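You operate a simulated robot arm through the tools that you are given. There is no shell and no other tool.

You run a simulated two-armed robot. Do the job below in one go: nothing can be reset, and whatever is moved stays where it is left.

JOB
Take the yellow foam pad on the work top of the stock rack and put it away on the wooden stand top. Take the pale cleat and leave it on the striped plywood panel. Take the lid off the sealer tin and lay it down on the back of the clamp bench. Put one of the yellow caps from the grey tray on top of the blue sanding block. Put one of the green caps from the grey tray on the brown shim. Take the long ply offcut and put it on the far end of the table sheet. Take the spacer block from the front of the side bench and put it on the near end of the side bench. Put the grey foam sleeve on the front of the side bench away on the high shelf of the stock rack. Any order will do. Set down upright: pale cleat, yellow cap, green cap.

The check looks at the end state, three seconds after you hand in, the way a careful person would. Anything else that was tipped, shoved, dropped, spilled or broken makes it a failure. A push-on lid holds only when it is set on centred and level and pressed home; a screw cap is set on level and turned clockwise until tight. Flat cloth is picked up by pressing the open fingertips on it (5 to 10 N) and closing them slowly along it; thin cloth reads only 2 to 8 mm in the jaws.

ROBOT AND FRAMES
Two 6-joint arms with three-finger grippers on one trunk, on a base that moves. Base frame: it is fixed to the floor where the robot stands at the start and does not move with it; the origin is under the middle of the robot, x ahead of it, y to its left, z up. Units: mm, rad, N and s.
The left shoulder is at the start at [20, 170, 1550], the right one opposite. With the tool pointing down near the work surface each hand reaches from about 320 to 600 mm from the robot's upright axis, wherever it stands, measured 20 degrees to its own side. Places, roughly: blue sanding block (7x10x4 cm) [-1200, -800, 900]; brown shim [3000, -1000, 250]; far end of the table sheet [2500, 1600, 900]; green cap (5x5x5 cm) [300, -2000, 500]; grey foam sleeve (4x4x6 cm) [1200, -4300, 900]; high shelf of the stock rack (60x19 cm) [-2020, 2580, 1240]; long ply offcut (5x4x3 cm) [2300, -2200, 800]; near end of the side bench (26x12 cm) [480, -4500, 860]; pale cleat (5x4x5 cm) [-2000, 2800, 500]; sealer tin [-1750, 1000, 1000]; spacer block [1250, -4250, 750]; striped plywood panel (16x18 cm) [-1840, 2820, 900]; wooden stand top (45x20 cm) [1200, -2660, 440]; yellow cap (5x5x5 cm) [300, -2000, 500]; yellow foam pad (7x5x4 cm) [-2000, 2700, 900]. Payload 2.2 kg a hand.
The tool frame of a hand sits at the grasp point between the pads (the TCP): z along the fingers, y along the line on which they close. The tips reach 25 mm beyond it. The gripper opens to 104 mm; its body begins 74 mm behind the TCP.
Orientation is told as [roll, pitch, yaw] about the base's x, y, z axes, in that order, counted from this pose: with the fingers straight down and closing along the base's y, the tool's x points along the base's -x, its y along +y and its z along -z.

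CONTROLS
- The arms move only by the tool servo_tool. It takes "left_plan", "right_plan" or both (then of equal length, played together; a hand with none holds still); each is a list of rows, each an object of numbers (a shift or turn left out is 0, a gripper value left out holds the last): "grip": the opening, from 0 (shut) to 1 (fully open); "dx", "dy", "dz": the shift along the base's x, y, z in mm; "ax", "ay", "az": the turn, a rotation vector about the base's x, y, z in rad. In form: [{"grip": .., "dx": .., "dy": .., "dz": .., "ax": .., "ay": .., "az": ..}, ...]. A call has 1 to 20 rows; each row shifts and turns the commanded pose from where the row before left it. A row lasts 0.2 s, in which the tool goes at most 50 mm and 0.15 rad; a call with a longer step from one row to the next is refused whole, and so is a gripper value outside its range. A pose out of reach is approached as far as the arm can. The call stops where the force on the tool passes 40 N (or 10 N more than at its start, if that is more) or the arm is blocked; 0.2 s more then pass. Each finger travels about 72 mm/s and halts on what it meets, pressing with about 22 N; the grip force reading is that of the motor and also rises with nothing between the fingers. The clock runs only during rows and for 0.2 s after the last one: add rows that do not move to give the fingers time. It gives the time, the measured TCP pose, the force on the tool (base axes), the opening and the grip force at its end, in the units of the frame above (readings bear some noise), with the torque about the TCP (base axes, N m) and any sound that the robot's microphone picked up.
- Cameras (640 x 400 px; columns grow to the right, rows downward): "scene" is now at [157.1, 9.2, 1441.2]; the picture's right is [0.11, -0.99, 0.00], its down [-0.60, -0.06, -0.80] and it looks along [0.79, 0.08, -0.61] (base axes); focal length 249 px, centre (320, 200). "left" rides on the left gripper at [82, -3, -104] in its tool frame; the picture's right is [0.04, 1.00, 0.00], its down [-0.75, 0.03, -0.66] and it looks along [-0.66, 0.03, 0.75] (tool axes); focal length 256 px, centre (320, 200). "right" rides on the right gripper at [82, 3, -104] in its tool frame; the picture's right is [-0.04, 1.00, 0.00], its down [-0.75, -0.03, -0.66] and it looks along [-0.66, -0.03, 0.75] (tool axes); focal length 256 px, centre (320, 200). There is no depth. A picture from a camera that has moved, and an enlarged one, comes with that camera's place and axes in the base frame and with its lens.
- grab_frame(camera): a new picture of that camera. No time passes.
- slide_trunk(by): moves the trunk up (or, below 0, down) by that many mm; the arms and the scene camera ride with it, the base frame stays. It gives what a move gives, with no picture.
- steer(legs): drives the robot by 1 to 6 legs, each [ahead, left, turn to the left] in mm, mm and rad, along the robot's own axes; the way and the turn of a leg run together, so that a leg with both is an arc; at most 1500 mm and 3.142 rad a leg. The arms and the cameras ride along, it lands a little off, and it stops where it bumps. It gives what a move gives.
- turn_head(pan, tilt): turns the head with the scene camera to pan (to the left, within 1.047 rad either way) and tilt (down, from -0.506 to 1.204), counted from straight ahead of the robot (the tilt from the chest, where the trunk bows). It gives what a move gives.
- enlarge(camera, box): a new picture of the part [left, top, right, bottom] of that camera's present view, enlarged. No time passes.
- job_done(): hands the job in; it is judged then, once.

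Nothing tells you exact positions but the pictures and the camera data. Unless the task says otherwise, let go and move clear before handing in.

The tools are called after "Request:" by a JSON object that holds its "name" and its "arguments". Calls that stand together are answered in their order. servo_tool: Moves the arms, as the interface text tells. Its arguments: {"type":"object","properties":{"left_plan":{"type":"array","items":{"type":"object","properties":{"grip":{"type":"number"},"dx":{"type":"number"},"dy":{"type":"number"},"dz":{"type":"number"},"ax":{"type":"number"},"ay":{"type":"number"},"az":{"type":"number"}}}},"right_plan":{"type":"array","items":{"type":"object","properties":{"grip":{"type":"number"},"dx":{"type":"number"},"dy":{"type":"number"},"dz":{"type":"number"},"ax":{"type":"number"},"ay":{"type":"number"},"az":{"type":"number"}}}}},"required":[]} The other tools are called the same way: slide_trunk (by) moves the trunk up or down; steer (legs) drives the base; turn_head (pan, tilt) turns the head that bears the scene camera; grab_frame (camera) takes a picture; enlarge (camera, box) takes an enlarged picture of a part of a camera's view; job_done () hands the job in.

At the start:

```text
clock: 0.0
left_eef_pos: [464.9, 233.2, 1127.4]
left_tool_rot: [0.001, 0.0, 0.001]
left_contact_force: [0.7, 0.0, 0.1]
left_wrist_torque: [0.01, -0.02, -0.02]
left_opening: 103.9
left_finger_force: 0.0
right_eef_pos: [442.8, -208.7, 1111.0]
right_tool_rot: [0.0, 0.0, -0.001]
right_contact_force: [-0.1, -0.2, 0.1]
right_wrist_torque: [0.0, 0.01, -0.01]
right_opening: 104.1
right_finger_force: 0.1
trunk travel left (down, up): [-742.0, 0.0]
robot x, y, heading: [2.8, -3.3, 0.0]
head pan, tilt (commanded): [0.106, 0.649]
```

scene: 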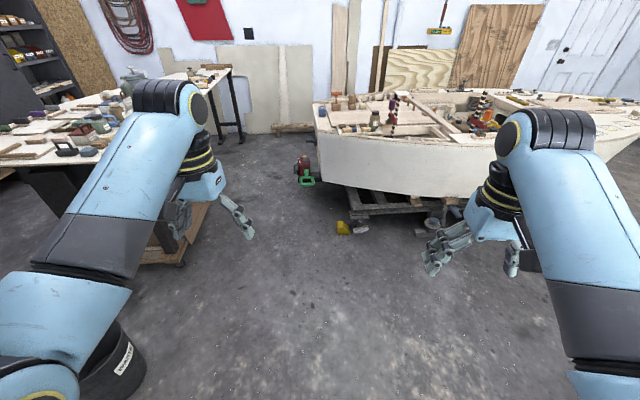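
right: 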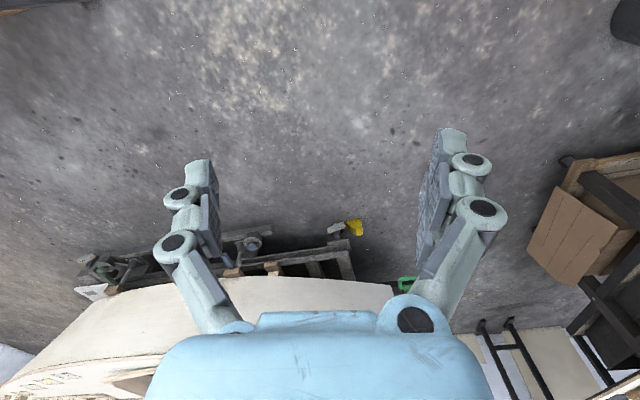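
left: 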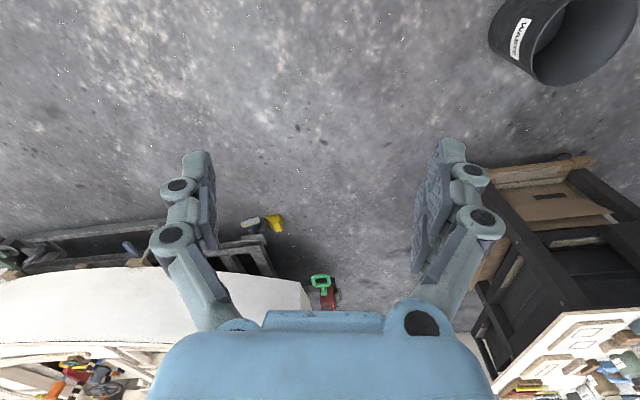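

I see a boat workshop: a boat ahead, a work table to the left, shelving beyond. First I look around with the head to map the room.

Request:
{"name": "turn_head", "arguments": {"pan": 1.0, "tilt": 0.35}}

Request:
{"name": "grab_frame", "arguments": {"camera": "scene"}}

Request:
{"name": "turn_head", "arguments": {"pan": -1.0, "tilt": 0.35}}

Request:
{"name": "grab_frame", "arguments": {"camera": "scene"}}

Request:
{"name": "turn_head", "arguments": {"pan": 0.0, "tilt": 0.35}}

Request:
{"name": "grab_frame", "arguments": {"camera": "scene"}}

```text
clock: 1.2
left_eef_pos: [465.1, 234.9, 1126.7]
left_tool_rot: [0.001, 0.0, 0.0]
left_contact_force: [-0.4, 0.0, 0.1]
left_wrist_torque: [-0.02, 0.0, 0.02]
left_opening: 103.9
left_finger_force: 0.1
right_eef_pos: [443.7, -208.6, 1110.6]
right_tool_rot: [0.0, 0.0, 0.0]
right_contact_force: [0.2, 0.0, 0.3]
right_wrist_torque: [-0.02, 0.01, -0.03]
right_opening: 103.8
right_finger_force: 0.0
trunk travel left (down, up): [-742.0, 0.0]
robot x, y, heading: [0.5, 0.7, -0.003]
head pan, tilt (commanded): [1.0, 0.351]
```

```text
taken
camera scene: at [121.2, 78.3, 1468.3], right [0.84, -0.54, 0.0], down [-0.19, -0.29, -0.94], along [0.51, 0.79, -0.34], focal length 249 px, centre (320, 200)
```

scene: 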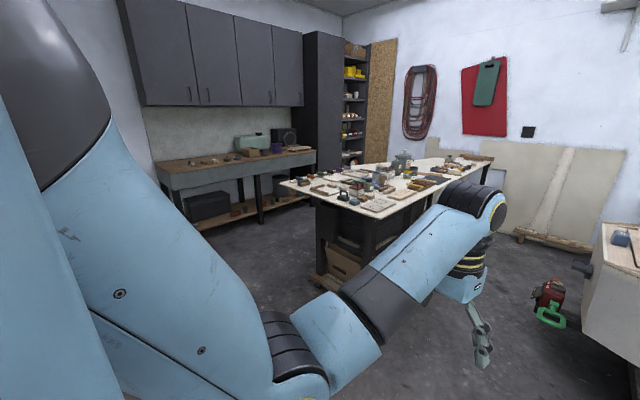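

```text
clock: 3.1
left_eef_pos: [464.4, 234.1, 1126.5]
left_tool_rot: [0.0, -0.002, 0.0]
left_contact_force: [1.2, 0.7, -0.4]
left_wrist_torque: [-0.01, 0.01, 0.02]
left_opening: 104.1
left_finger_force: 0.2
right_eef_pos: [443.2, -208.4, 1111.5]
right_tool_rot: [0.002, 0.0, -0.001]
right_contact_force: [0.6, 0.3, 0.2]
right_wrist_torque: [0.03, -0.02, 0.01]
right_opening: 104.1
right_finger_force: 0.1
trunk travel left (down, up): [-742.0, 0.0]
robot x, y, heading: [2.3, -1.2, 0.003]
head pan, tilt (commanded): [-1.0, 0.351]
```

```text
taken
camera scene: at [121.2, -78.3, 1468.3], right [-0.84, -0.54, 0.0], down [-0.19, 0.29, -0.94], along [0.51, -0.79, -0.34], focal length 249 px, centre (320, 200)
```

scene: 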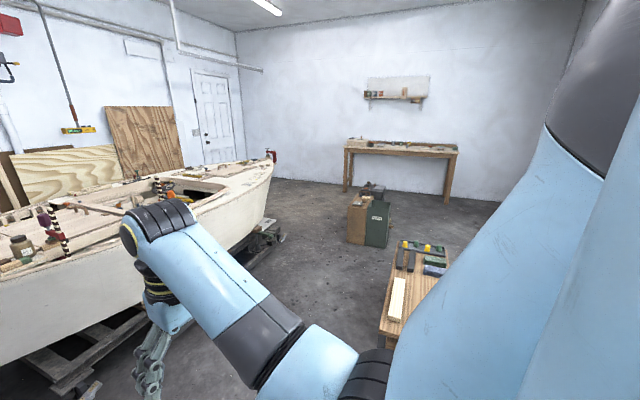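

```text
clock: 4.4
left_eef_pos: [464.6, 235.5, 1126.6]
left_tool_rot: [0.0, 0.0, 0.001]
left_contact_force: [-0.2, -0.1, -0.2]
left_wrist_torque: [-0.02, -0.03, 0.01]
left_opening: 104.3
left_finger_force: 0.2
right_eef_pos: [443.5, -208.6, 1110.6]
right_tool_rot: [0.0, 0.002, -0.001]
right_contact_force: [-0.3, 0.3, -0.3]
right_wrist_torque: [-0.01, 0.0, 0.0]
right_opening: 104.0
right_finger_force: 0.0
trunk travel left (down, up): [-742.0, 0.0]
robot x, y, heading: [-2.9, 0.2, 0.002]
head pan, tilt (commanded): [0.0, 0.351]
```

```text
taken
camera scene: at [164.0, -0.1, 1468.3], right [0.0, -1.0, 0.0], down [-0.34, 0.0, -0.94], along [0.94, 0.0, -0.34], focal length 249 px, centre (320, 200)
```

scene: 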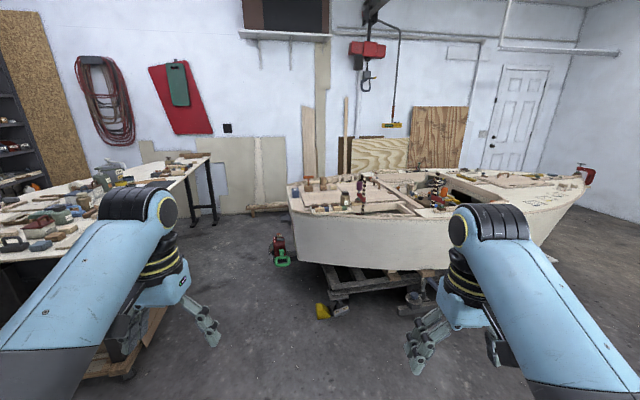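

The boat, the left table, the cabinets and the right-hand side bench are visible. I turn the robot on the spot to see what is behind.

Request:
{"name": "steer", "arguments": {"legs": [[0, 0, 1.571]]}}

Request:
{"name": "grab_frame", "arguments": {"camera": "scene"}}

Request:
{"name": "steer", "arguments": {"legs": [[0, 0, 1.571]]}}

Request:
{"name": "grab_frame", "arguments": {"camera": "scene"}}

Request:
{"name": "steer", "arguments": {"legs": [[0, 0, 1.571]]}}

Request:
{"name": "grab_frame", "arguments": {"camera": "scene"}}

```text
clock: 8.6
left_eef_pos: [-232.1, 464.9, 1127.6]
left_tool_rot: [0.0, 0.0, 1.568]
left_contact_force: [-0.1, -0.3, -0.1]
left_wrist_torque: [0.01, 0.03, 0.02]
left_opening: 104.1
left_finger_force: 0.1
right_eef_pos: [209.6, 443.1, 1111.1]
right_tool_rot: [0.0, 0.0, 1.569]
right_contact_force: [-0.1, -1.1, -1.1]
right_wrist_torque: [0.03, -0.02, -0.02]
right_opening: 104.0
right_finger_force: 0.1
trunk travel left (down, up): [-742.0, 0.0]
robot x, y, heading: [0.2, -0.5, 1.565]
head pan, tilt (commanded): [0.0, 0.351]
```

```text
taken
camera scene: at [0.9, 163.6, 1468.3], right [1.0, 0.0, 0.0], down [0.0, -0.34, -0.94], along [0.0, 0.94, -0.34], focal length 249 px, centre (320, 200)
```

scene: 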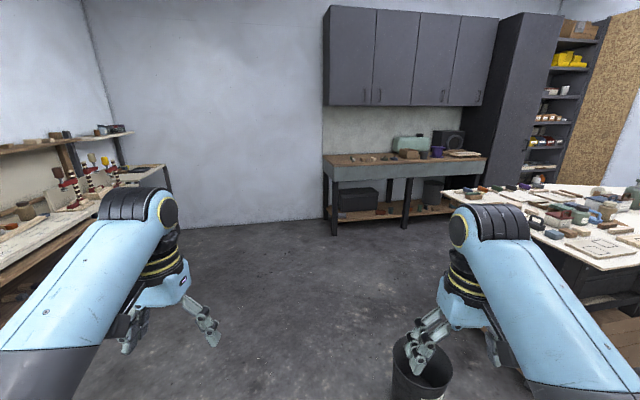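

```text
clock: 12.9
left_eef_pos: [-458.8, -241.7, 1126.4]
left_tool_rot: [0.001, 0.001, -3.12]
left_contact_force: [0.3, -0.4, 0.0]
left_wrist_torque: [-0.01, -0.02, 0.01]
left_opening: 104.1
left_finger_force: 0.1
right_eef_pos: [-447.6, 198.9, 1111.8]
right_tool_rot: [0.0, 0.0, -3.121]
right_contact_force: [0.2, 0.3, 0.7]
right_wrist_torque: [0.01, -0.03, -0.03]
right_opening: 103.9
right_finger_force: 0.0
trunk travel left (down, up): [-742.0, 0.0]
robot x, y, heading: [-1.2, 0.0, -3.116]
head pan, tilt (commanded): [0.0, 0.351]
```

```text
taken
camera scene: at [-163.1, -3.4, 1468.3], right [-0.02, 1.0, 0.0], down [0.34, 0.01, -0.94], along [-0.94, -0.02, -0.34], focal length 249 px, centre (320, 200)
```

scene: 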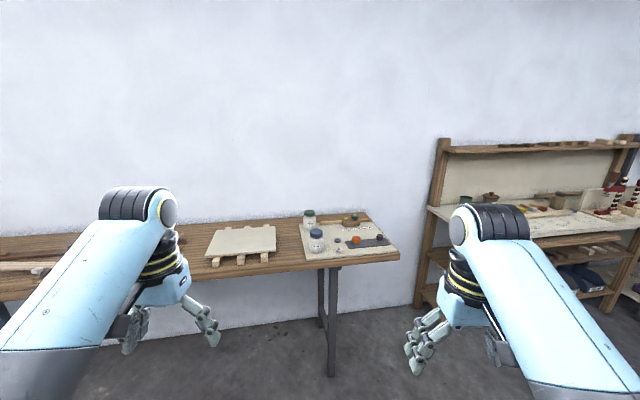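

```text
clock: 17.1
left_eef_pos: [232.5, -464.4, 1126.5]
left_tool_rot: [-0.001, 0.0, -1.577]
left_contact_force: [0.2, -1.0, 0.0]
left_wrist_torque: [-0.02, -0.01, -0.01]
left_opening: 104.1
left_finger_force: 0.0
right_eef_pos: [-210.4, -441.8, 1111.4]
right_tool_rot: [-0.001, -0.001, -1.575]
right_contact_force: [0.3, -0.2, 0.6]
right_wrist_torque: [0.02, 0.01, 0.01]
right_opening: 104.2
right_finger_force: 0.1
trunk travel left (down, up): [-742.0, 0.0]
robot x, y, heading: [-3.9, -3.0, -1.574]
head pan, tilt (commanded): [0.0, 0.351]
```

```text
taken
camera scene: at [-0.3, -163.6, 1468.3], right [-1.0, 0.0, 0.0], down [0.0, 0.34, -0.94], along [0.0, -0.94, -0.34], focal length 249 px, centre (320, 200)
```

scene: 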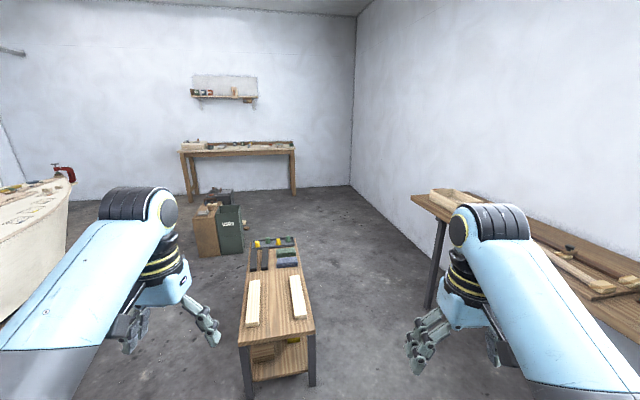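

The map is getting clear: low bench with the grey tray ahead-right, side bench at the far wall, wall bench on the right, boat on the left. I drive to open floor beside the low bench to look at the tray.

Request:
{"name": "steer", "arguments": {"legs": [[400, 1100, 0], [1400, 0, 0], [0, 0, -1.571]]}}

Request:
{"name": "turn_head", "arguments": {"pan": 0.0, "tilt": 0.7}}

Request:
{"name": "grab_frame", "arguments": {"camera": "scene"}}

```text
clock: 33.5
left_eef_pos: [646.5, -2052.5, 1126.8]
left_tool_rot: [0.0, 0.002, -3.137]
left_contact_force: [-0.3, -1.0, 0.7]
left_wrist_torque: [0.0, -0.02, -0.01]
left_opening: 103.8
left_finger_force: 0.0
right_eef_pos: [665.6, -1609.1, 1111.3]
right_tool_rot: [-0.001, 0.001, -3.136]
right_contact_force: [0.2, -0.4, 0.8]
right_wrist_torque: [-0.01, -0.02, 0.03]
right_opening: 104.2
right_finger_force: 0.0
trunk travel left (down, up): [-742.0, 0.0]
robot x, y, heading: [1107.6, -1816.5, -3.131]
head pan, tilt (commanded): [0.0, 0.351]
```

```text
clock: 34.3
left_eef_pos: [646.0, -2053.0, 1126.3]
left_tool_rot: [-0.001, -0.001, -3.137]
left_contact_force: [0.1, -0.2, 0.6]
left_wrist_torque: [0.03, 0.01, 0.01]
left_opening: 103.9
left_finger_force: 0.0
right_eef_pos: [665.2, -1609.9, 1111.2]
right_tool_rot: [0.0, -0.002, -3.136]
right_contact_force: [0.8, 0.0, -0.1]
right_wrist_torque: [0.01, 0.0, 0.0]
right_opening: 104.2
right_finger_force: 0.0
trunk travel left (down, up): [-742.0, 0.0]
robot x, y, heading: [1112.0, -1818.8, -3.133]
head pan, tilt (commanded): [0.0, 0.7]
```

```text
taken
camera scene: at [954.9, -1817.0, 1437.0], right [0.0, 1.0, 0.0], down [0.64, 0.0, -0.77], along [-0.77, 0.0, -0.64], focal length 249 px, centre (320, 200)
```

scene: 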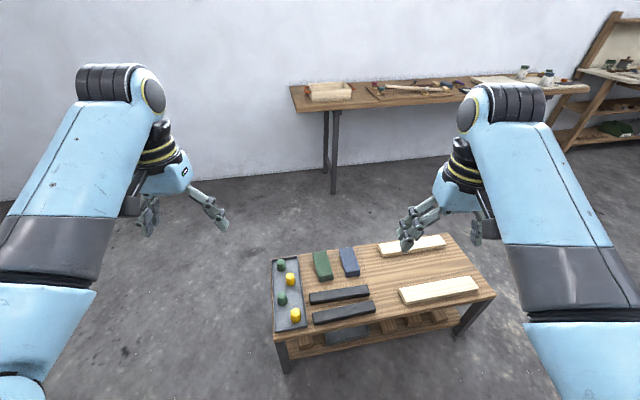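

The grey tray with two green and two yellow caps stands at the left (far) end of the low bench. I zoom in for positions.

Request:
{"name": "enlarge", "arguments": {"camera": "scene", "box": [260, 240, 400, 340]}}

Request:
{"name": "enlarge", "arguments": {"camera": "scene", "box": [280, 60, 640, 160]}}

```text
4.00 times, centred on (330, 290) of scene
camera zoom: at [954.9, -1817.0, 1437.0], right [0.0, 1.0, 0.0], down [0.64, 0.0, -0.77], along [-0.77, 0.0, -0.64], focal length 996 px, centre (280, -160)
```

zoom: 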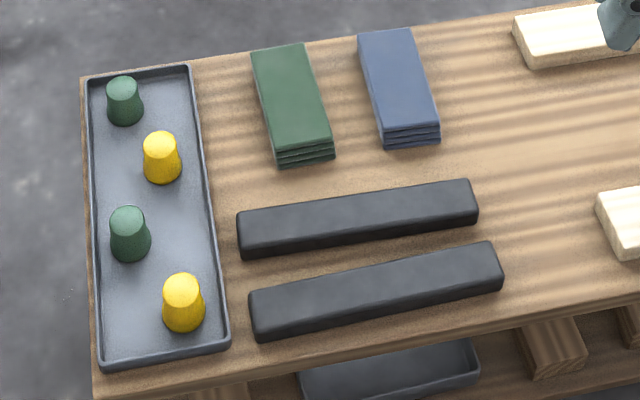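

```text
1.78 times, centred on (460, 110) of scene
camera zoom: at [954.9, -1817.0, 1437.0], right [0.0, 1.0, 0.0], down [0.64, 0.0, -0.77], along [-0.77, 0.0, -0.64], focal length 442 px, centre (71, 360)
```

zoom: 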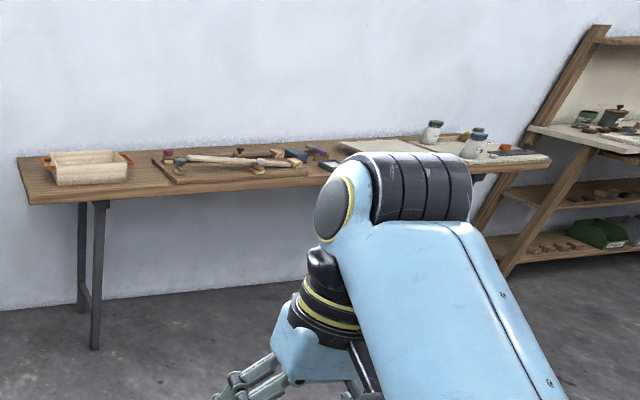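

The near green cap is at about [425, -1970] and the near yellow at about [499, -1910]. I drive nearer, lower the trunk, and check with the left wrist camera.

Request:
{"name": "steer", "arguments": {"legs": [[170, 20, 0]]}}

Request:
{"name": "slide_trunk", "arguments": {"by": -450}}

Request:
{"name": "grab_frame", "arguments": {"camera": "left"}}

Request:
{"name": "grab_frame", "arguments": {"camera": "scene"}}

```text
clock: 35.8
left_eef_pos: [474.4, -2074.5, 1126.4]
left_tool_rot: [0.001, 0.003, -3.136]
left_contact_force: [-0.5, -0.3, -0.7]
left_wrist_torque: [0.01, -0.03, 0.0]
left_opening: 103.8
left_finger_force: 0.1
right_eef_pos: [493.6, -1631.4, 1111.5]
right_tool_rot: [0.001, 0.004, -3.134]
right_contact_force: [-0.3, 0.8, -0.5]
right_wrist_torque: [0.01, -0.03, -0.03]
right_opening: 104.2
right_finger_force: 0.0
trunk travel left (down, up): [-742.0, 0.0]
robot x, y, heading: [935.6, -1837.6, -3.133]
head pan, tilt (commanded): [0.0, 0.7]
```

```text
refused: -450 is not a number from -400 to 400
```

```text
taken
camera left: at [555.4, -2069.9, 1229.8], right [0.05, -1.0, 0.0], down [-0.75, -0.04, 0.66], along [-0.66, -0.03, -0.76], focal length 256 px, centre (320, 200)
```

left: 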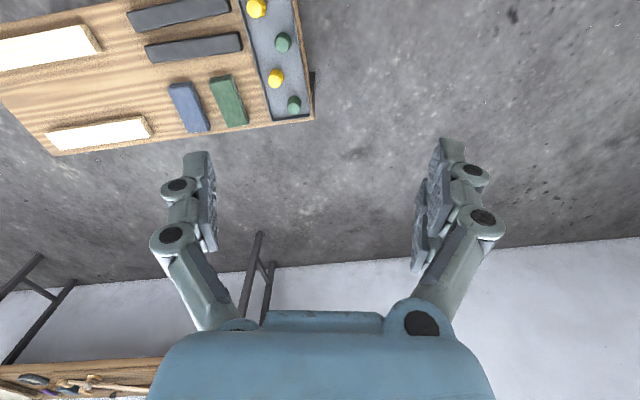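

```text
taken
camera scene: at [782.3, -1837.9, 1436.8], right [-0.01, 1.0, 0.0], down [0.64, 0.0, -0.76], along [-0.76, 0.0, -0.64], focal length 249 px, centre (320, 200)
```

scene: 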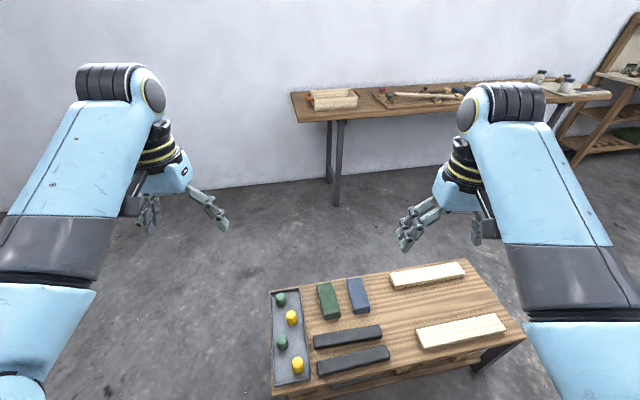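

Trunk moves are limited to 400 mm. The tray view is clear; I lower in two steps while still over free floor for the hands.

Request:
{"name": "slide_trunk", "arguments": {"by": -400}}

Request:
{"name": "grab_frame", "arguments": {"camera": "left"}}

Request:
{"name": "grab_frame", "arguments": {"camera": "scene"}}

```text
clock: 39.6
left_eef_pos: [480.2, -2074.5, 711.3]
left_tool_rot: [0.001, 0.028, -3.135]
left_contact_force: [0.2, -0.1, -0.4]
left_wrist_torque: [0.0, 0.02, -0.01]
left_opening: 104.1
left_finger_force: 0.2
right_eef_pos: [493.0, -1630.4, 711.7]
right_tool_rot: [0.0, 0.0, -3.136]
right_contact_force: [0.4, 0.1, 0.5]
right_wrist_torque: [0.01, 0.04, -0.02]
right_opening: 103.9
right_finger_force: 0.0
trunk travel left (down, up): [-342.0, 400.0]
robot x, y, heading: [937.1, -1838.3, -3.137]
head pan, tilt (commanded): [0.0, 0.7]
```

```text
taken
camera left: at [558.3, -2069.7, 816.7], right [0.05, -1.0, 0.0], down [-0.77, -0.04, 0.63], along [-0.63, -0.03, -0.77], focal length 256 px, centre (320, 200)
```

left: 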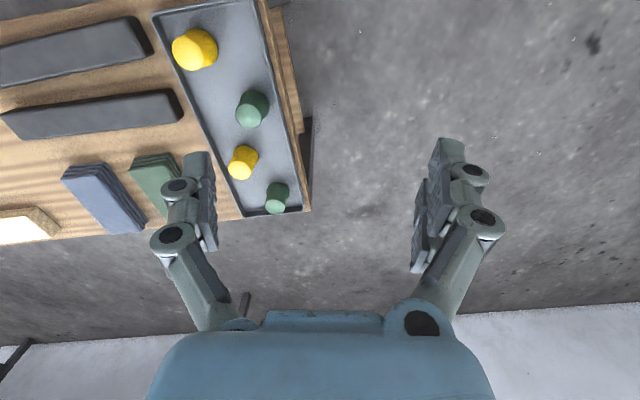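

```text
taken
camera scene: at [775.9, -1837.9, 1031.4], right [-0.01, 1.0, 0.0], down [0.64, 0.0, -0.76], along [-0.76, 0.0, -0.64], focal length 249 px, centre (320, 200)
```

scene: 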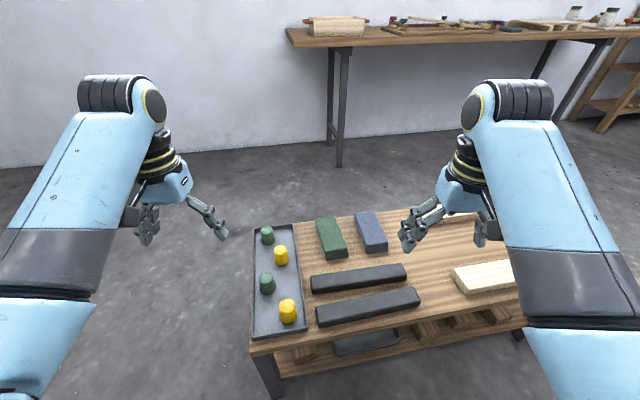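

I zoom on the tray from this height to fix the cap positions by triangulation.

Request:
{"name": "enlarge", "arguments": {"camera": "scene", "box": [240, 215, 400, 345]}}

Request:
{"name": "enlarge", "arguments": {"camera": "left", "box": [150, 0, 330, 220]}}

```text
3.08 times, centred on (320, 280) of scene
camera zoom: at [775.9, -1837.9, 1031.4], right [-0.01, 1.0, 0.0], down [0.64, 0.0, -0.76], along [-0.76, 0.0, -0.64], focal length 766 px, centre (320, -46)
```

zoom: 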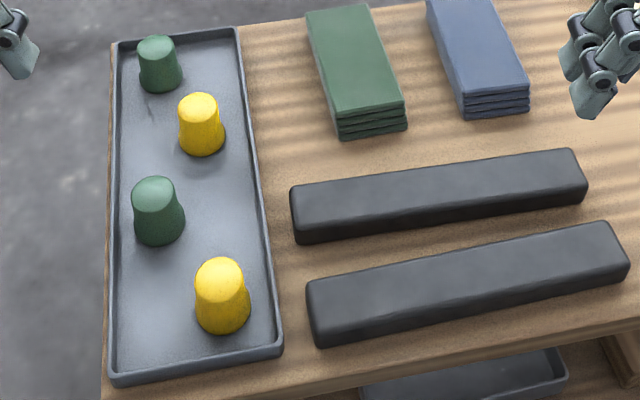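

```text
1.82 times, centred on (240, 110) of left
camera zoom: at [558.3, -2069.7, 816.7], right [0.05, -1.0, 0.0], down [-0.77, -0.04, 0.63], along [-0.63, -0.03, -0.77], focal length 465 px, centre (466, 364)
```

zoom: 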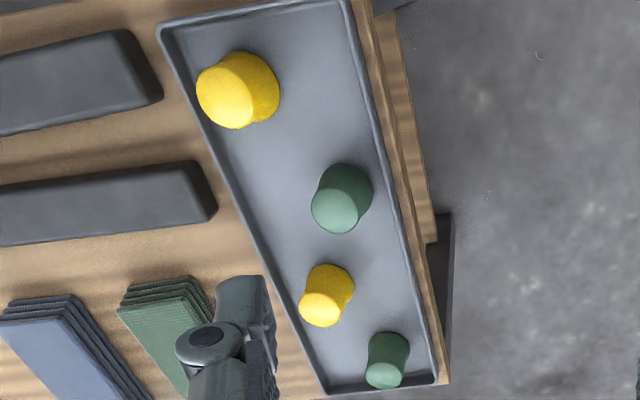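

Triangulation puts the cap tops near z 468, the near green at about [422, -1977] and the near yellow at [490, -1917]. I raise the right hand, move the left over the green cap, then lower the trunk some more.

Request:
{"name": "servo_tool", "arguments": {"left_plan": [{"dx": -14, "dy": 24, "dz": 10, "ay": -0.028}, {"dx": -14, "dy": 24, "dz": 10}, {"dx": -15, "dy": 24, "dz": 10}, {"dx": -15, "dy": 25, "dz": 10}, {"grip": 0.75}], "right_plan": [{"dz": 40}, {"dz": 40}, {"dz": 40}, {"dz": 40}, {}]}}

Request:
{"name": "slide_trunk", "arguments": {"by": -200}}

Request:
{"name": "grab_frame", "arguments": {"camera": "left"}}

Request:
{"name": "grab_frame", "arguments": {"camera": "scene"}}

```text
clock: 40.8
left_eef_pos: [417.5, -1978.9, 741.8]
left_tool_rot: [0.004, 0.057, -3.132]
left_contact_force: [-0.2, -0.7, 0.1]
left_wrist_torque: [-0.01, 0.01, -0.01]
left_opening: 78.4
left_finger_force: 0.1
left hand out of reach, approached as far as the arm can: row 1
right_eef_pos: [448.6, -1660.2, 736.0]
right_tool_rot: [0.002, -0.002, -3.134]
right_contact_force: [0.2, -0.6, -0.9]
right_wrist_torque: [0.0, -0.01, 0.0]
right_opening: 104.1
right_finger_force: 0.1
right hand out of reach, approached as far as the arm can: row 1, 2, 3, 4
trunk travel left (down, up): [-342.0, 400.0]
robot x, y, heading: [935.5, -1834.4, -3.133]
head pan, tilt (commanded): [0.0, 0.7]
```

```text
clock: 43.0
left_eef_pos: [443.9, -1985.1, 478.7]
left_tool_rot: [0.015, 0.192, -3.127]
left_contact_force: [-0.2, -0.8, -0.6]
left_wrist_torque: [0.01, 0.01, 0.0]
left_opening: 78.1
left_finger_force: 0.0
right_eef_pos: [479.8, -1664.7, 467.8]
right_tool_rot: [0.009, 0.161, -3.131]
right_contact_force: [8.4, -2.7, 13.9]
right_wrist_torque: [-0.83, 0.14, 0.57]
right_opening: 105.9
right_finger_force: 0.0
trunk travel left (down, up): [-142.0, 600.0]
robot x, y, heading: [938.3, -1836.6, -3.134]
head pan, tilt (commanded): [0.0, 0.7]
stopped: the force on the tool passed its limit at 42 N (the readings are from after the stop); the commanded pose is now the measured one
```

```text
taken
camera left: at [503.5, -1979.0, 596.0], right [0.05, -1.0, 0.02], down [-0.86, -0.03, 0.5], along [-0.5, -0.05, -0.86], focal length 256 px, centre (320, 200)
```

left: 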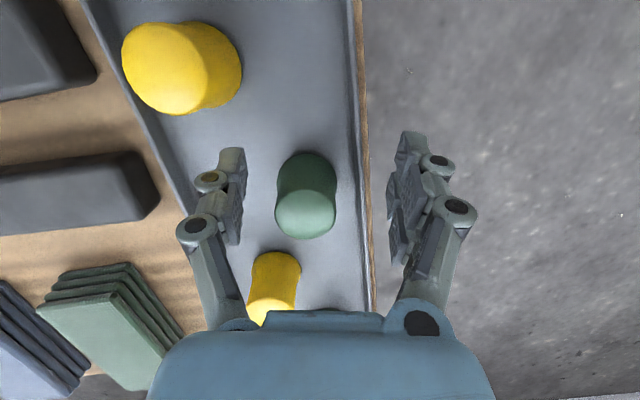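

```text
taken
camera scene: at [763.4, -1838.4, 825.0], right [-0.01, 1.0, 0.0], down [0.64, 0.0, -0.77], along [-0.77, -0.01, -0.64], focal length 249 px, centre (320, 200)
```

scene: 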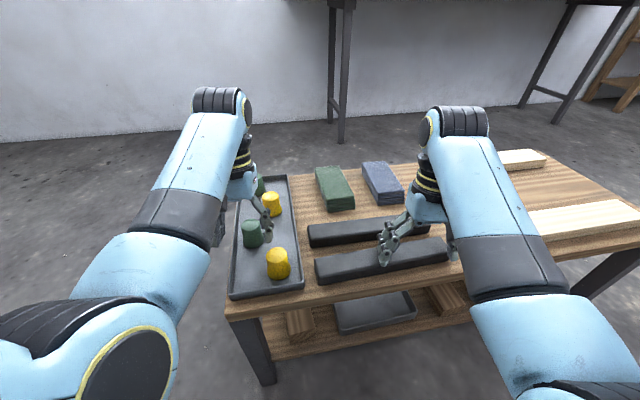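

The right hand came down onto a black bar as the arms sagged relative to the trunk; it stopped at once. I raise the trunk straight up to relieve it and look at the state.

Request:
{"name": "slide_trunk", "arguments": {"by": 60}}

Request:
{"name": "grab_frame", "arguments": {"camera": "scene"}}

Request:
{"name": "grab_frame", "arguments": {"camera": "right"}}

```text
clock: 44.0
left_eef_pos: [443.7, -1982.7, 536.5]
left_tool_rot: [0.014, 0.194, -3.127]
left_contact_force: [1.0, 0.0, -0.1]
left_wrist_torque: [0.03, -0.02, -0.02]
left_opening: 77.5
left_finger_force: 0.0
right_eef_pos: [479.7, -1663.3, 526.8]
right_tool_rot: [0.005, 0.164, -3.134]
right_contact_force: [-0.1, 0.2, 1.3]
right_wrist_torque: [-0.02, 0.0, 0.02]
right_opening: 103.7
right_finger_force: 0.1
trunk travel left (down, up): [-202.0, 540.0]
robot x, y, heading: [938.5, -1841.0, -3.139]
head pan, tilt (commanded): [0.0, 0.7]
```

```text
taken
camera scene: at [766.8, -1838.1, 886.4], right [-0.01, 1.0, 0.0], down [0.64, 0.0, -0.76], along [-0.76, -0.01, -0.64], focal length 249 px, centre (320, 200)
```

scene: 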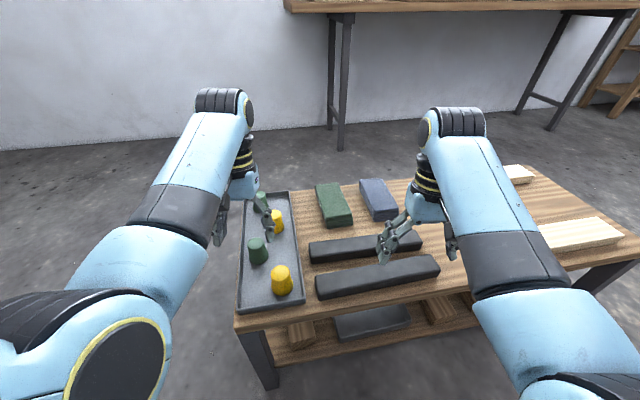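

```text
taken
camera right: at [543.5, -1665.7, 640.8], right [-0.03, -1.0, 0.0], down [-0.85, 0.03, 0.52], along [-0.52, 0.02, -0.85], focal length 256 px, centre (320, 200)
```

right: 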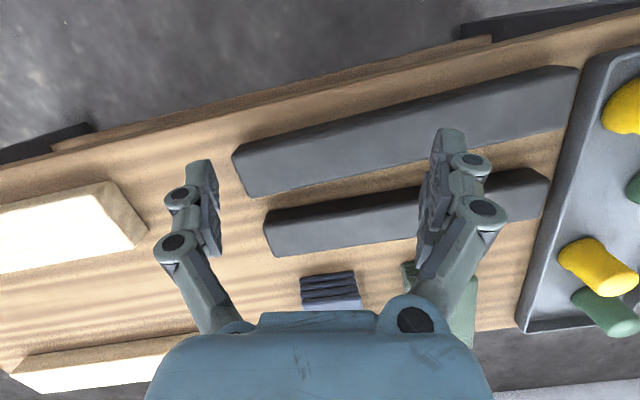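

The bar appears undisturbed and the hands are free. Now I level the left tool and centre it over the near green cap using the arm alone.

Request:
{"name": "servo_tool", "arguments": {"left_plan": [{"dx": -11, "dy": 3, "dz": -10, "ay": -0.097}, {"dx": -11, "dy": 3, "dz": -10, "ay": -0.097}, {}]}}

Request:
{"name": "grab_frame", "arguments": {"camera": "left"}}

Request:
{"name": "enlarge", "arguments": {"camera": "scene", "box": [220, 170, 460, 320]}}

```text
clock: 44.8
left_eef_pos: [421.9, -1977.4, 518.8]
left_tool_rot: [0.015, 0.386, -3.127]
left_contact_force: [-0.3, -0.2, -0.6]
left_wrist_torque: [0.01, 0.01, 0.0]
left_opening: 78.0
left_finger_force: 0.0
right_eef_pos: [478.9, -1662.5, 526.6]
right_tool_rot: [0.008, 0.162, -3.133]
right_contact_force: [0.0, -0.4, -0.1]
right_wrist_torque: [0.02, -0.01, -0.02]
right_opening: 104.2
right_finger_force: 0.0
trunk travel left (down, up): [-202.0, 540.0]
robot x, y, heading: [936.6, -1837.1, -3.141]
head pan, tilt (commanded): [0.0, 0.7]
```

```text
taken
camera left: at [457.2, -1971.1, 645.0], right [0.04, -1.0, 0.03], down [-0.95, -0.03, 0.32], along [-0.32, -0.04, -0.95], focal length 256 px, centre (320, 200)
```

left: 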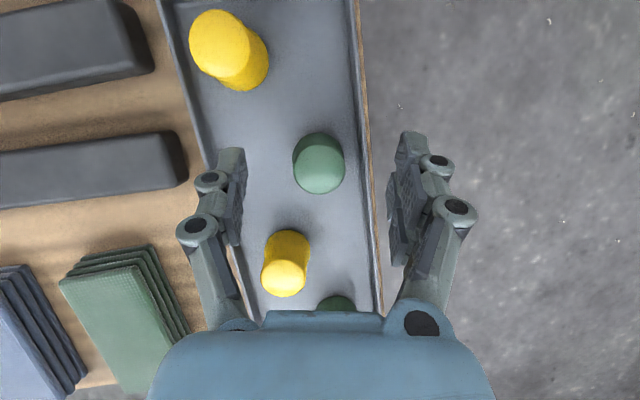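

```text
2.67 times, centred on (340, 245) of scene
camera zoom: at [767.0, -1838.1, 886.5], right [-0.01, 1.0, 0.0], down [0.64, 0.0, -0.76], along [-0.76, -0.01, -0.64], focal length 664 px, centre (267, 80)
```

zoom: 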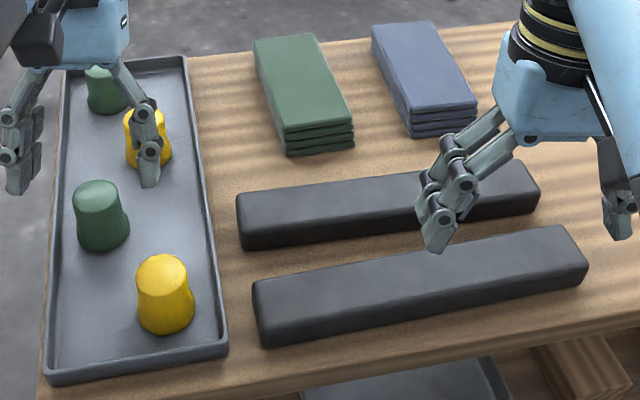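

The pitch sign is mirrored while facing backwards; I turn the other way to bring both tools straight down.

Request:
{"name": "servo_tool", "arguments": {"left_plan": [{"ay": 0.129}, {"ay": 0.129}, {"ay": 0.128}, {}], "right_plan": [{"ay": 0.054, "dy": 15}, {"ay": 0.054, "dy": 15}, {"ay": 0.054, "dy": 15}, {}]}}

Request:
{"name": "grab_frame", "arguments": {"camera": "left"}}

```text
clock: 45.8
left_eef_pos: [410.1, -1991.4, 526.3]
left_tool_rot: [0.032, -0.023, -3.122]
left_contact_force: [1.1, -0.2, 0.6]
left_wrist_torque: [-0.01, -0.03, 0.0]
left_opening: 78.0
left_finger_force: 0.1
right_eef_pos: [479.3, -1619.5, 525.8]
right_tool_rot: [0.004, 0.0, -3.134]
right_contact_force: [0.9, -0.2, -1.0]
right_wrist_torque: [0.01, 0.0, 0.02]
right_opening: 104.0
right_finger_force: 0.0
trunk travel left (down, up): [-202.0, 540.0]
robot x, y, heading: [940.6, -1837.6, -3.131]
head pan, tilt (commanded): [0.0, 0.7]
```

```text
taken
camera left: at [493.4, -1982.2, 627.8], right [0.06, -1.0, 0.03], down [-0.74, -0.02, 0.67], along [-0.67, -0.06, -0.74], focal length 256 px, centre (320, 200)
```

left: 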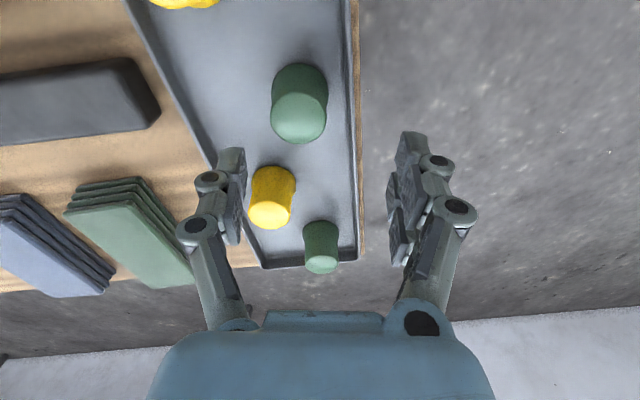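

Request:
{"name": "servo_tool", "arguments": {"left_plan": [{}, {}]}}

```text
clock: 46.4
left_eef_pos: [412.0, -1991.1, 525.0]
left_tool_rot: [0.033, -0.018, -3.122]
left_contact_force: [-0.5, 0.0, 0.4]
left_wrist_torque: [-0.01, 0.02, 0.0]
left_opening: 78.1
left_finger_force: 0.1
right_eef_pos: [478.5, -1619.3, 527.3]
right_tool_rot: [0.005, 0.001, -3.134]
right_contact_force: [-0.6, -0.8, 0.0]
right_wrist_torque: [0.02, 0.0, -0.01]
right_opening: 104.0
right_finger_force: 0.2
trunk travel left (down, up): [-202.0, 540.0]
robot x, y, heading: [939.0, -1838.5, -3.137]
head pan, tilt (commanded): [0.0, 0.7]
```

Request:
{"name": "servo_tool", "arguments": {"left_plan": [{"dz": -15, "dx": 0}, {"dz": -10}, {}]}}

Request:
{"name": "grab_frame", "arguments": {"camera": "left"}}

```text
clock: 47.2
left_eef_pos: [413.0, -1986.9, 497.8]
left_tool_rot: [0.024, -0.012, -3.127]
left_contact_force: [0.5, -0.4, 0.2]
left_wrist_torque: [0.04, 0.01, 0.03]
left_opening: 77.7
left_finger_force: 0.1
right_eef_pos: [479.5, -1620.3, 525.6]
right_tool_rot: [0.006, -0.001, -3.134]
right_contact_force: [0.8, 0.4, -0.3]
right_wrist_torque: [-0.01, -0.03, 0.03]
right_opening: 104.1
right_finger_force: 0.1
trunk travel left (down, up): [-202.0, 540.0]
robot x, y, heading: [936.6, -1838.1, -3.136]
head pan, tilt (commanded): [0.0, 0.7]
```

```text
taken
camera left: at [496.9, -1978.6, 600.5], right [0.06, -1.0, 0.02], down [-0.75, -0.03, 0.67], along [-0.66, -0.05, -0.75], focal length 256 px, centre (320, 200)
```

left: 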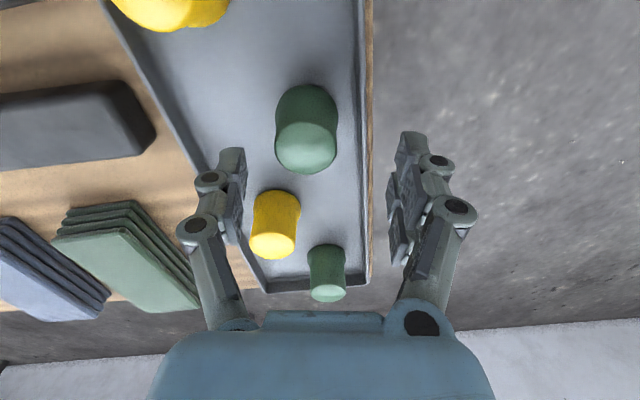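

Request:
{"name": "servo_tool", "arguments": {"left_plan": [{"dz": -10, "grip": 0.85}, {"dz": -8}, {}]}}

Request:
{"name": "grab_frame", "arguments": {"camera": "left"}}

```text
clock: 48.0
left_eef_pos: [417.3, -1981.7, 478.6]
left_tool_rot: [0.018, -0.008, -3.127]
left_contact_force: [-0.5, 0.6, -0.2]
left_wrist_torque: [-0.03, 0.04, 0.01]
left_opening: 88.1
left_finger_force: 0.0
right_eef_pos: [479.7, -1619.1, 526.2]
right_tool_rot: [0.007, -0.001, -3.131]
right_contact_force: [-0.3, -0.3, 1.0]
right_wrist_torque: [0.0, -0.01, 0.01]
right_opening: 104.1
right_finger_force: 0.0
trunk travel left (down, up): [-202.0, 540.0]
robot x, y, heading: [936.9, -1839.3, -3.131]
head pan, tilt (commanded): [0.0, 0.7]
```

```text
taken
camera left: at [499.1, -1975.3, 580.9], right [0.06, -1.0, 0.02], down [-0.75, -0.03, 0.66], along [-0.66, -0.05, -0.75], focal length 256 px, centre (320, 200)
```

left: 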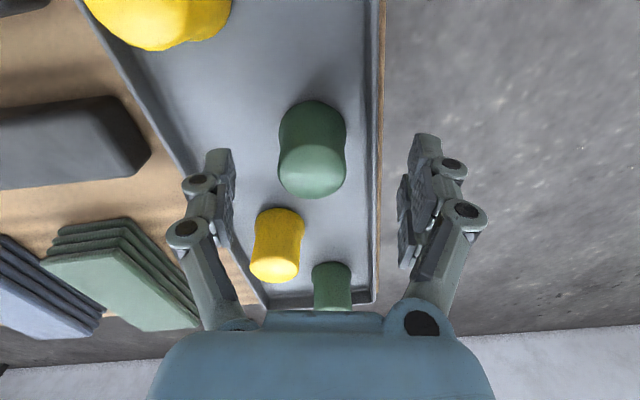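

The green cap sits between the open fingers. I go down to gripping height, close and check.

Request:
{"name": "servo_tool", "arguments": {"left_plan": [{"dz": -9}, {"dz": -8}, {}]}}

Request:
{"name": "grab_frame", "arguments": {"camera": "left"}}

```text
clock: 48.8
left_eef_pos: [421.2, -1977.5, 459.7]
left_tool_rot: [0.013, 0.001, -3.129]
left_contact_force: [0.1, -0.2, -0.3]
left_wrist_torque: [-0.01, -0.02, -0.05]
left_opening: 88.2
left_finger_force: 0.1
right_eef_pos: [480.4, -1619.5, 525.2]
right_tool_rot: [0.005, -0.001, -3.132]
right_contact_force: [-0.3, 0.2, -0.6]
right_wrist_torque: [-0.01, -0.03, -0.01]
right_opening: 104.0
right_finger_force: 0.0
trunk travel left (down, up): [-202.0, 540.0]
robot x, y, heading: [940.5, -1838.7, -3.134]
head pan, tilt (commanded): [0.0, 0.7]
```

```text
taken
camera left: at [501.8, -1971.7, 562.2], right [0.05, -1.0, 0.01], down [-0.75, -0.03, 0.66], along [-0.66, -0.04, -0.75], focal length 256 px, centre (320, 200)
```

left: 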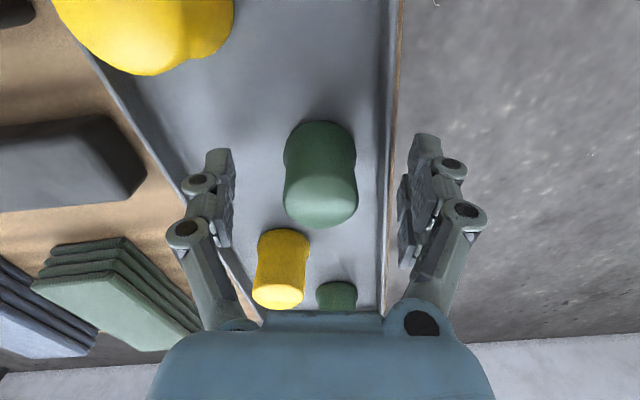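

Request:
{"name": "servo_tool", "arguments": {"left_plan": [{"dz": -4, "grip": 0.6}, {"grip": 0.4}, {"grip": 0.2}, {"grip": 0.2}, {"grip": 0.2}]}}

Request:
{"name": "grab_frame", "arguments": {"camera": "left"}}

```text
clock: 50.0
left_eef_pos: [420.3, -1977.7, 453.7]
left_tool_rot: [0.009, 0.001, -3.13]
left_contact_force: [0.8, 0.2, 0.9]
left_wrist_torque: [0.11, -0.06, -0.12]
left_opening: 43.9
left_finger_force: 17.0
right_eef_pos: [480.1, -1618.6, 526.0]
right_tool_rot: [0.005, 0.0, -3.132]
right_contact_force: [-0.8, -0.4, -0.3]
right_wrist_torque: [0.02, 0.03, -0.03]
right_opening: 104.1
right_finger_force: 0.0
trunk travel left (down, up): [-202.0, 540.0]
robot x, y, heading: [940.6, -1833.7, -3.131]
head pan, tilt (commanded): [0.0, 0.7]
```

```text
taken
camera left: at [502.7, -1971.0, 557.7], right [0.05, -1.0, 0.01], down [-0.76, -0.03, 0.65], along [-0.65, -0.04, -0.76], focal length 256 px, centre (320, 200)
```

left: 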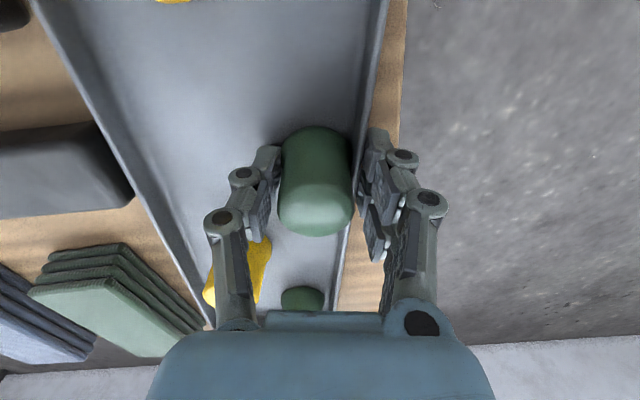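

The fingers seem to have caught the tray rim and shifted it. I check with the scene camera before lifting.

Request:
{"name": "enlarge", "arguments": {"camera": "scene", "box": [220, 170, 460, 320]}}

Request:
{"name": "enlarge", "arguments": {"camera": "left", "box": [200, 100, 460, 320]}}

```text
2.67 times, centred on (340, 245) of scene
camera zoom: at [767.2, -1838.0, 886.5], right [-0.01, 1.0, 0.0], down [0.64, 0.0, -0.76], along [-0.76, -0.01, -0.64], focal length 664 px, centre (267, 80)
```

zoom: 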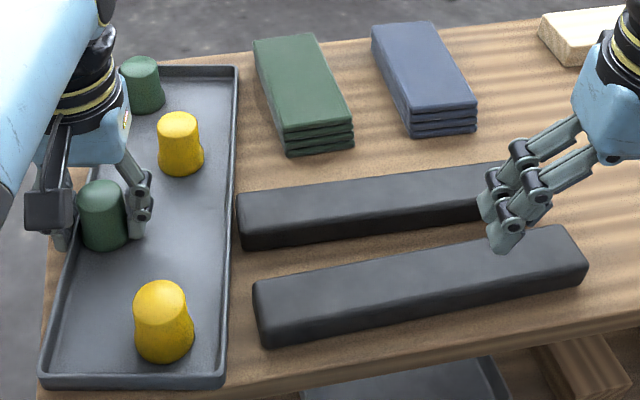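

```text
1.82 times, centred on (330, 210) of left
camera zoom: at [502.7, -1971.0, 557.7], right [0.05, -1.0, 0.01], down [-0.76, -0.03, 0.65], along [-0.65, -0.04, -0.76], focal length 465 px, centre (302, 182)
```

zoom: 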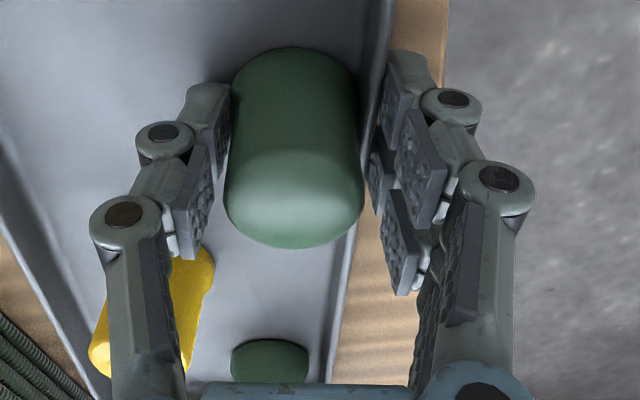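

The outer fingers were outside the tray rim and swung the tray about 10° when closing. I open, raise so the tips are above the rim, then regrip the cap higher; afterwards I will nudge the tray back to its old place.

Request:
{"name": "servo_tool", "arguments": {"left_plan": [{"grip": 0.6}, {"grip": 0.8}, {"grip": 0.8}, {"dz": 6}, {"dz": 6}, {"dz": 3}, {}]}}

Request:
{"name": "grab_frame", "arguments": {"camera": "left"}}

Request:
{"name": "enlarge", "arguments": {"camera": "scene", "box": [220, 170, 460, 320]}}

```text
clock: 51.6
left_eef_pos: [420.5, -1981.1, 468.9]
left_tool_rot: [0.016, -0.003, -3.126]
left_contact_force: [-0.6, 1.3, 0.7]
left_wrist_torque: [-0.01, -0.01, 0.01]
left_opening: 83.2
left_finger_force: 0.1
right_eef_pos: [479.3, -1618.4, 526.1]
right_tool_rot: [0.006, 0.0, -3.132]
right_contact_force: [0.2, 0.5, -0.6]
right_wrist_torque: [0.01, 0.02, 0.01]
right_opening: 104.0
right_finger_force: 0.0
trunk travel left (down, up): [-202.0, 540.0]
robot x, y, heading: [938.1, -1836.5, -3.135]
head pan, tilt (commanded): [0.0, 0.7]
```

```text
taken
camera left: at [501.1, -1974.3, 572.7], right [0.05, -1.0, 0.02], down [-0.75, -0.03, 0.66], along [-0.66, -0.05, -0.75], focal length 256 px, centre (320, 200)
```

left: 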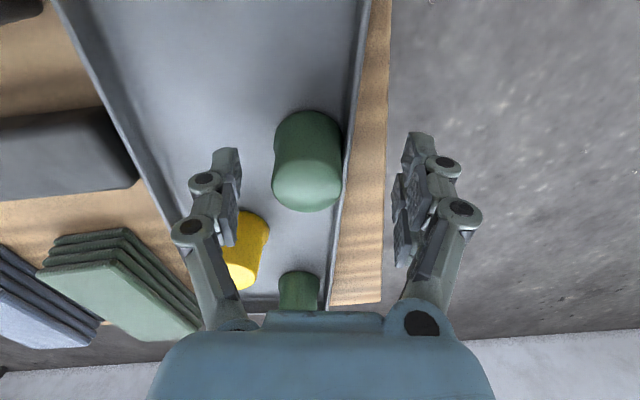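

```text
2.67 times, centred on (340, 245) of scene
camera zoom: at [767.0, -1838.1, 886.5], right [-0.01, 1.0, 0.0], down [0.64, 0.0, -0.76], along [-0.76, -0.01, -0.64], focal length 664 px, centre (267, 80)
```

zoom: 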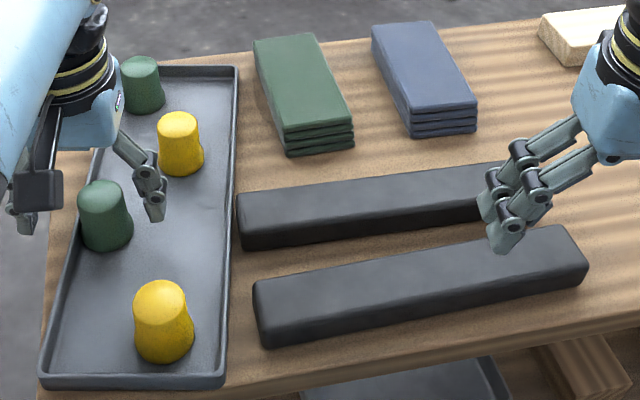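

Request:
{"name": "servo_tool", "arguments": {"left_plan": [{"dz": 6, "dy": 4, "dx": 2}, {"grip": 0.6}, {"grip": 0.4}, {"grip": 0.2}, {"grip": 0.2}]}}

Request:
{"name": "grab_frame", "arguments": {"camera": "left"}}

Request:
{"name": "enlarge", "arguments": {"camera": "scene", "box": [220, 170, 460, 320]}}

```text
clock: 52.8
left_eef_pos: [418.6, -1984.3, 475.6]
left_tool_rot: [0.028, -0.007, -3.123]
left_contact_force: [-1.0, 0.8, 1.0]
left_wrist_torque: [0.03, 0.02, -0.02]
left_opening: 36.0
left_finger_force: 21.8
right_eef_pos: [479.3, -1620.7, 526.5]
right_tool_rot: [0.006, -0.001, -3.132]
right_contact_force: [1.0, 0.2, -0.2]
right_wrist_torque: [0.02, -0.02, -0.03]
right_opening: 104.2
right_finger_force: 0.1
trunk travel left (down, up): [-202.0, 540.0]
robot x, y, heading: [934.0, -1832.8, -3.135]
head pan, tilt (commanded): [0.0, 0.7]
```

```text
taken
camera left: at [501.2, -1976.6, 578.6], right [0.06, -1.0, 0.03], down [-0.75, -0.03, 0.66], along [-0.66, -0.06, -0.75], focal length 256 px, centre (320, 200)
```

left: 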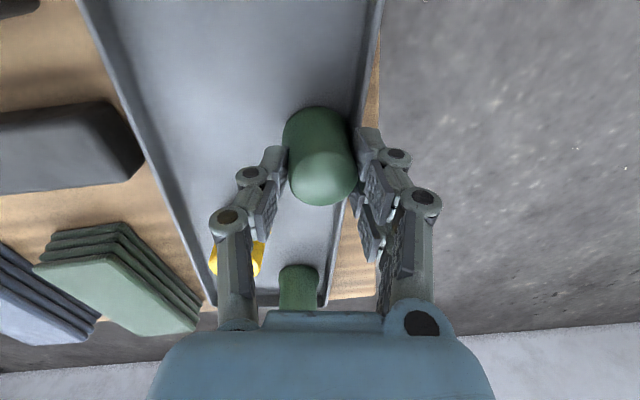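

```text
2.67 times, centred on (340, 245) of scene
camera zoom: at [767.1, -1838.0, 886.6], right [-0.01, 1.0, 0.0], down [0.64, 0.0, -0.76], along [-0.76, -0.01, -0.64], focal length 664 px, centre (267, 80)
```

zoom: 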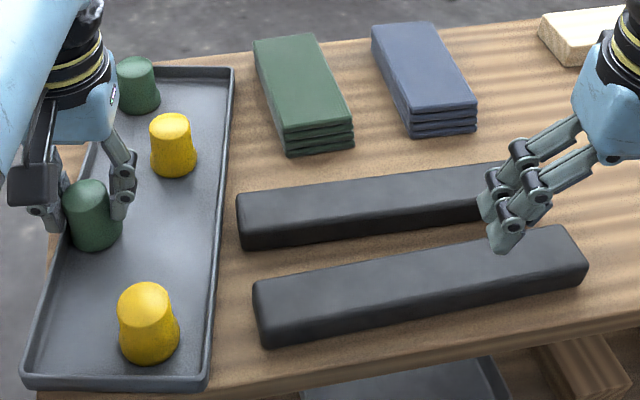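

The cap is gripped (36 mm). I lift it straight up and look.

Request:
{"name": "servo_tool", "arguments": {"left_plan": [{"dz": 5}, {"dz": 10}, {"dz": 15}, {"dz": 15}, {}]}}

Request:
{"name": "grab_frame", "arguments": {"camera": "left"}}

Request:
{"name": "enlarge", "arguments": {"camera": "scene", "box": [220, 170, 460, 320]}}

```text
clock: 54.0
left_eef_pos: [422.6, -1997.8, 517.8]
left_tool_rot: [0.051, -0.001, -3.117]
left_contact_force: [-0.6, -0.3, -0.7]
left_wrist_torque: [-0.01, -0.04, -0.01]
left_opening: 35.9
left_finger_force: 21.0
right_eef_pos: [478.9, -1620.1, 525.5]
right_tool_rot: [0.005, 0.0, -3.133]
right_contact_force: [-1.3, -0.3, 0.2]
right_wrist_torque: [0.0, 0.02, -0.02]
right_opening: 104.0
right_finger_force: 0.0
trunk travel left (down, up): [-202.0, 540.0]
robot x, y, heading: [939.1, -1837.5, -3.136]
head pan, tilt (commanded): [0.0, 0.7]
```

```text
taken
camera left: at [502.8, -1987.2, 619.8], right [0.06, -1.0, 0.05], down [-0.75, -0.02, 0.66], along [-0.65, -0.08, -0.75], focal length 256 px, centre (320, 200)
```

left: 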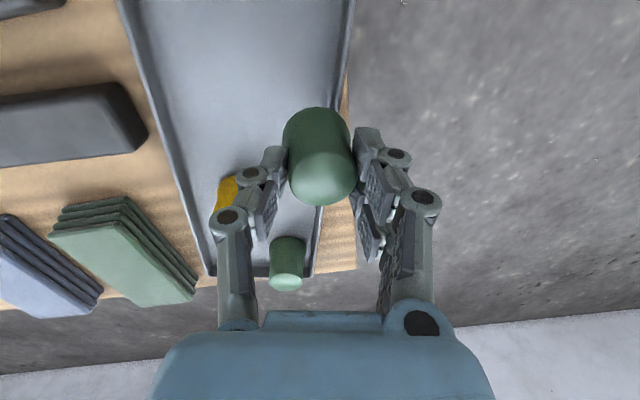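

```text
2.67 times, centred on (340, 245) of scene
camera zoom: at [767.0, -1838.1, 886.5], right [-0.01, 1.0, 0.0], down [0.64, 0.0, -0.76], along [-0.76, -0.01, -0.64], focal length 664 px, centre (267, 80)
```

zoom: 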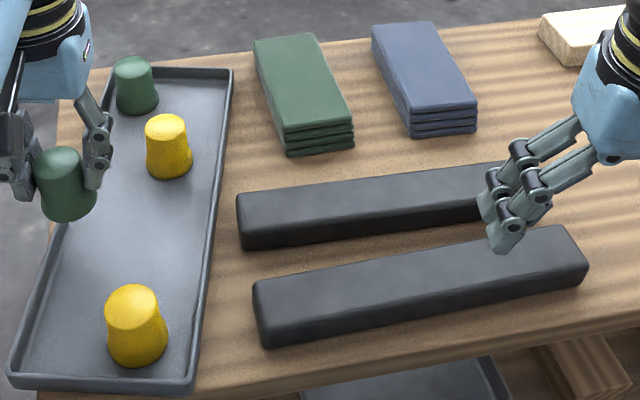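

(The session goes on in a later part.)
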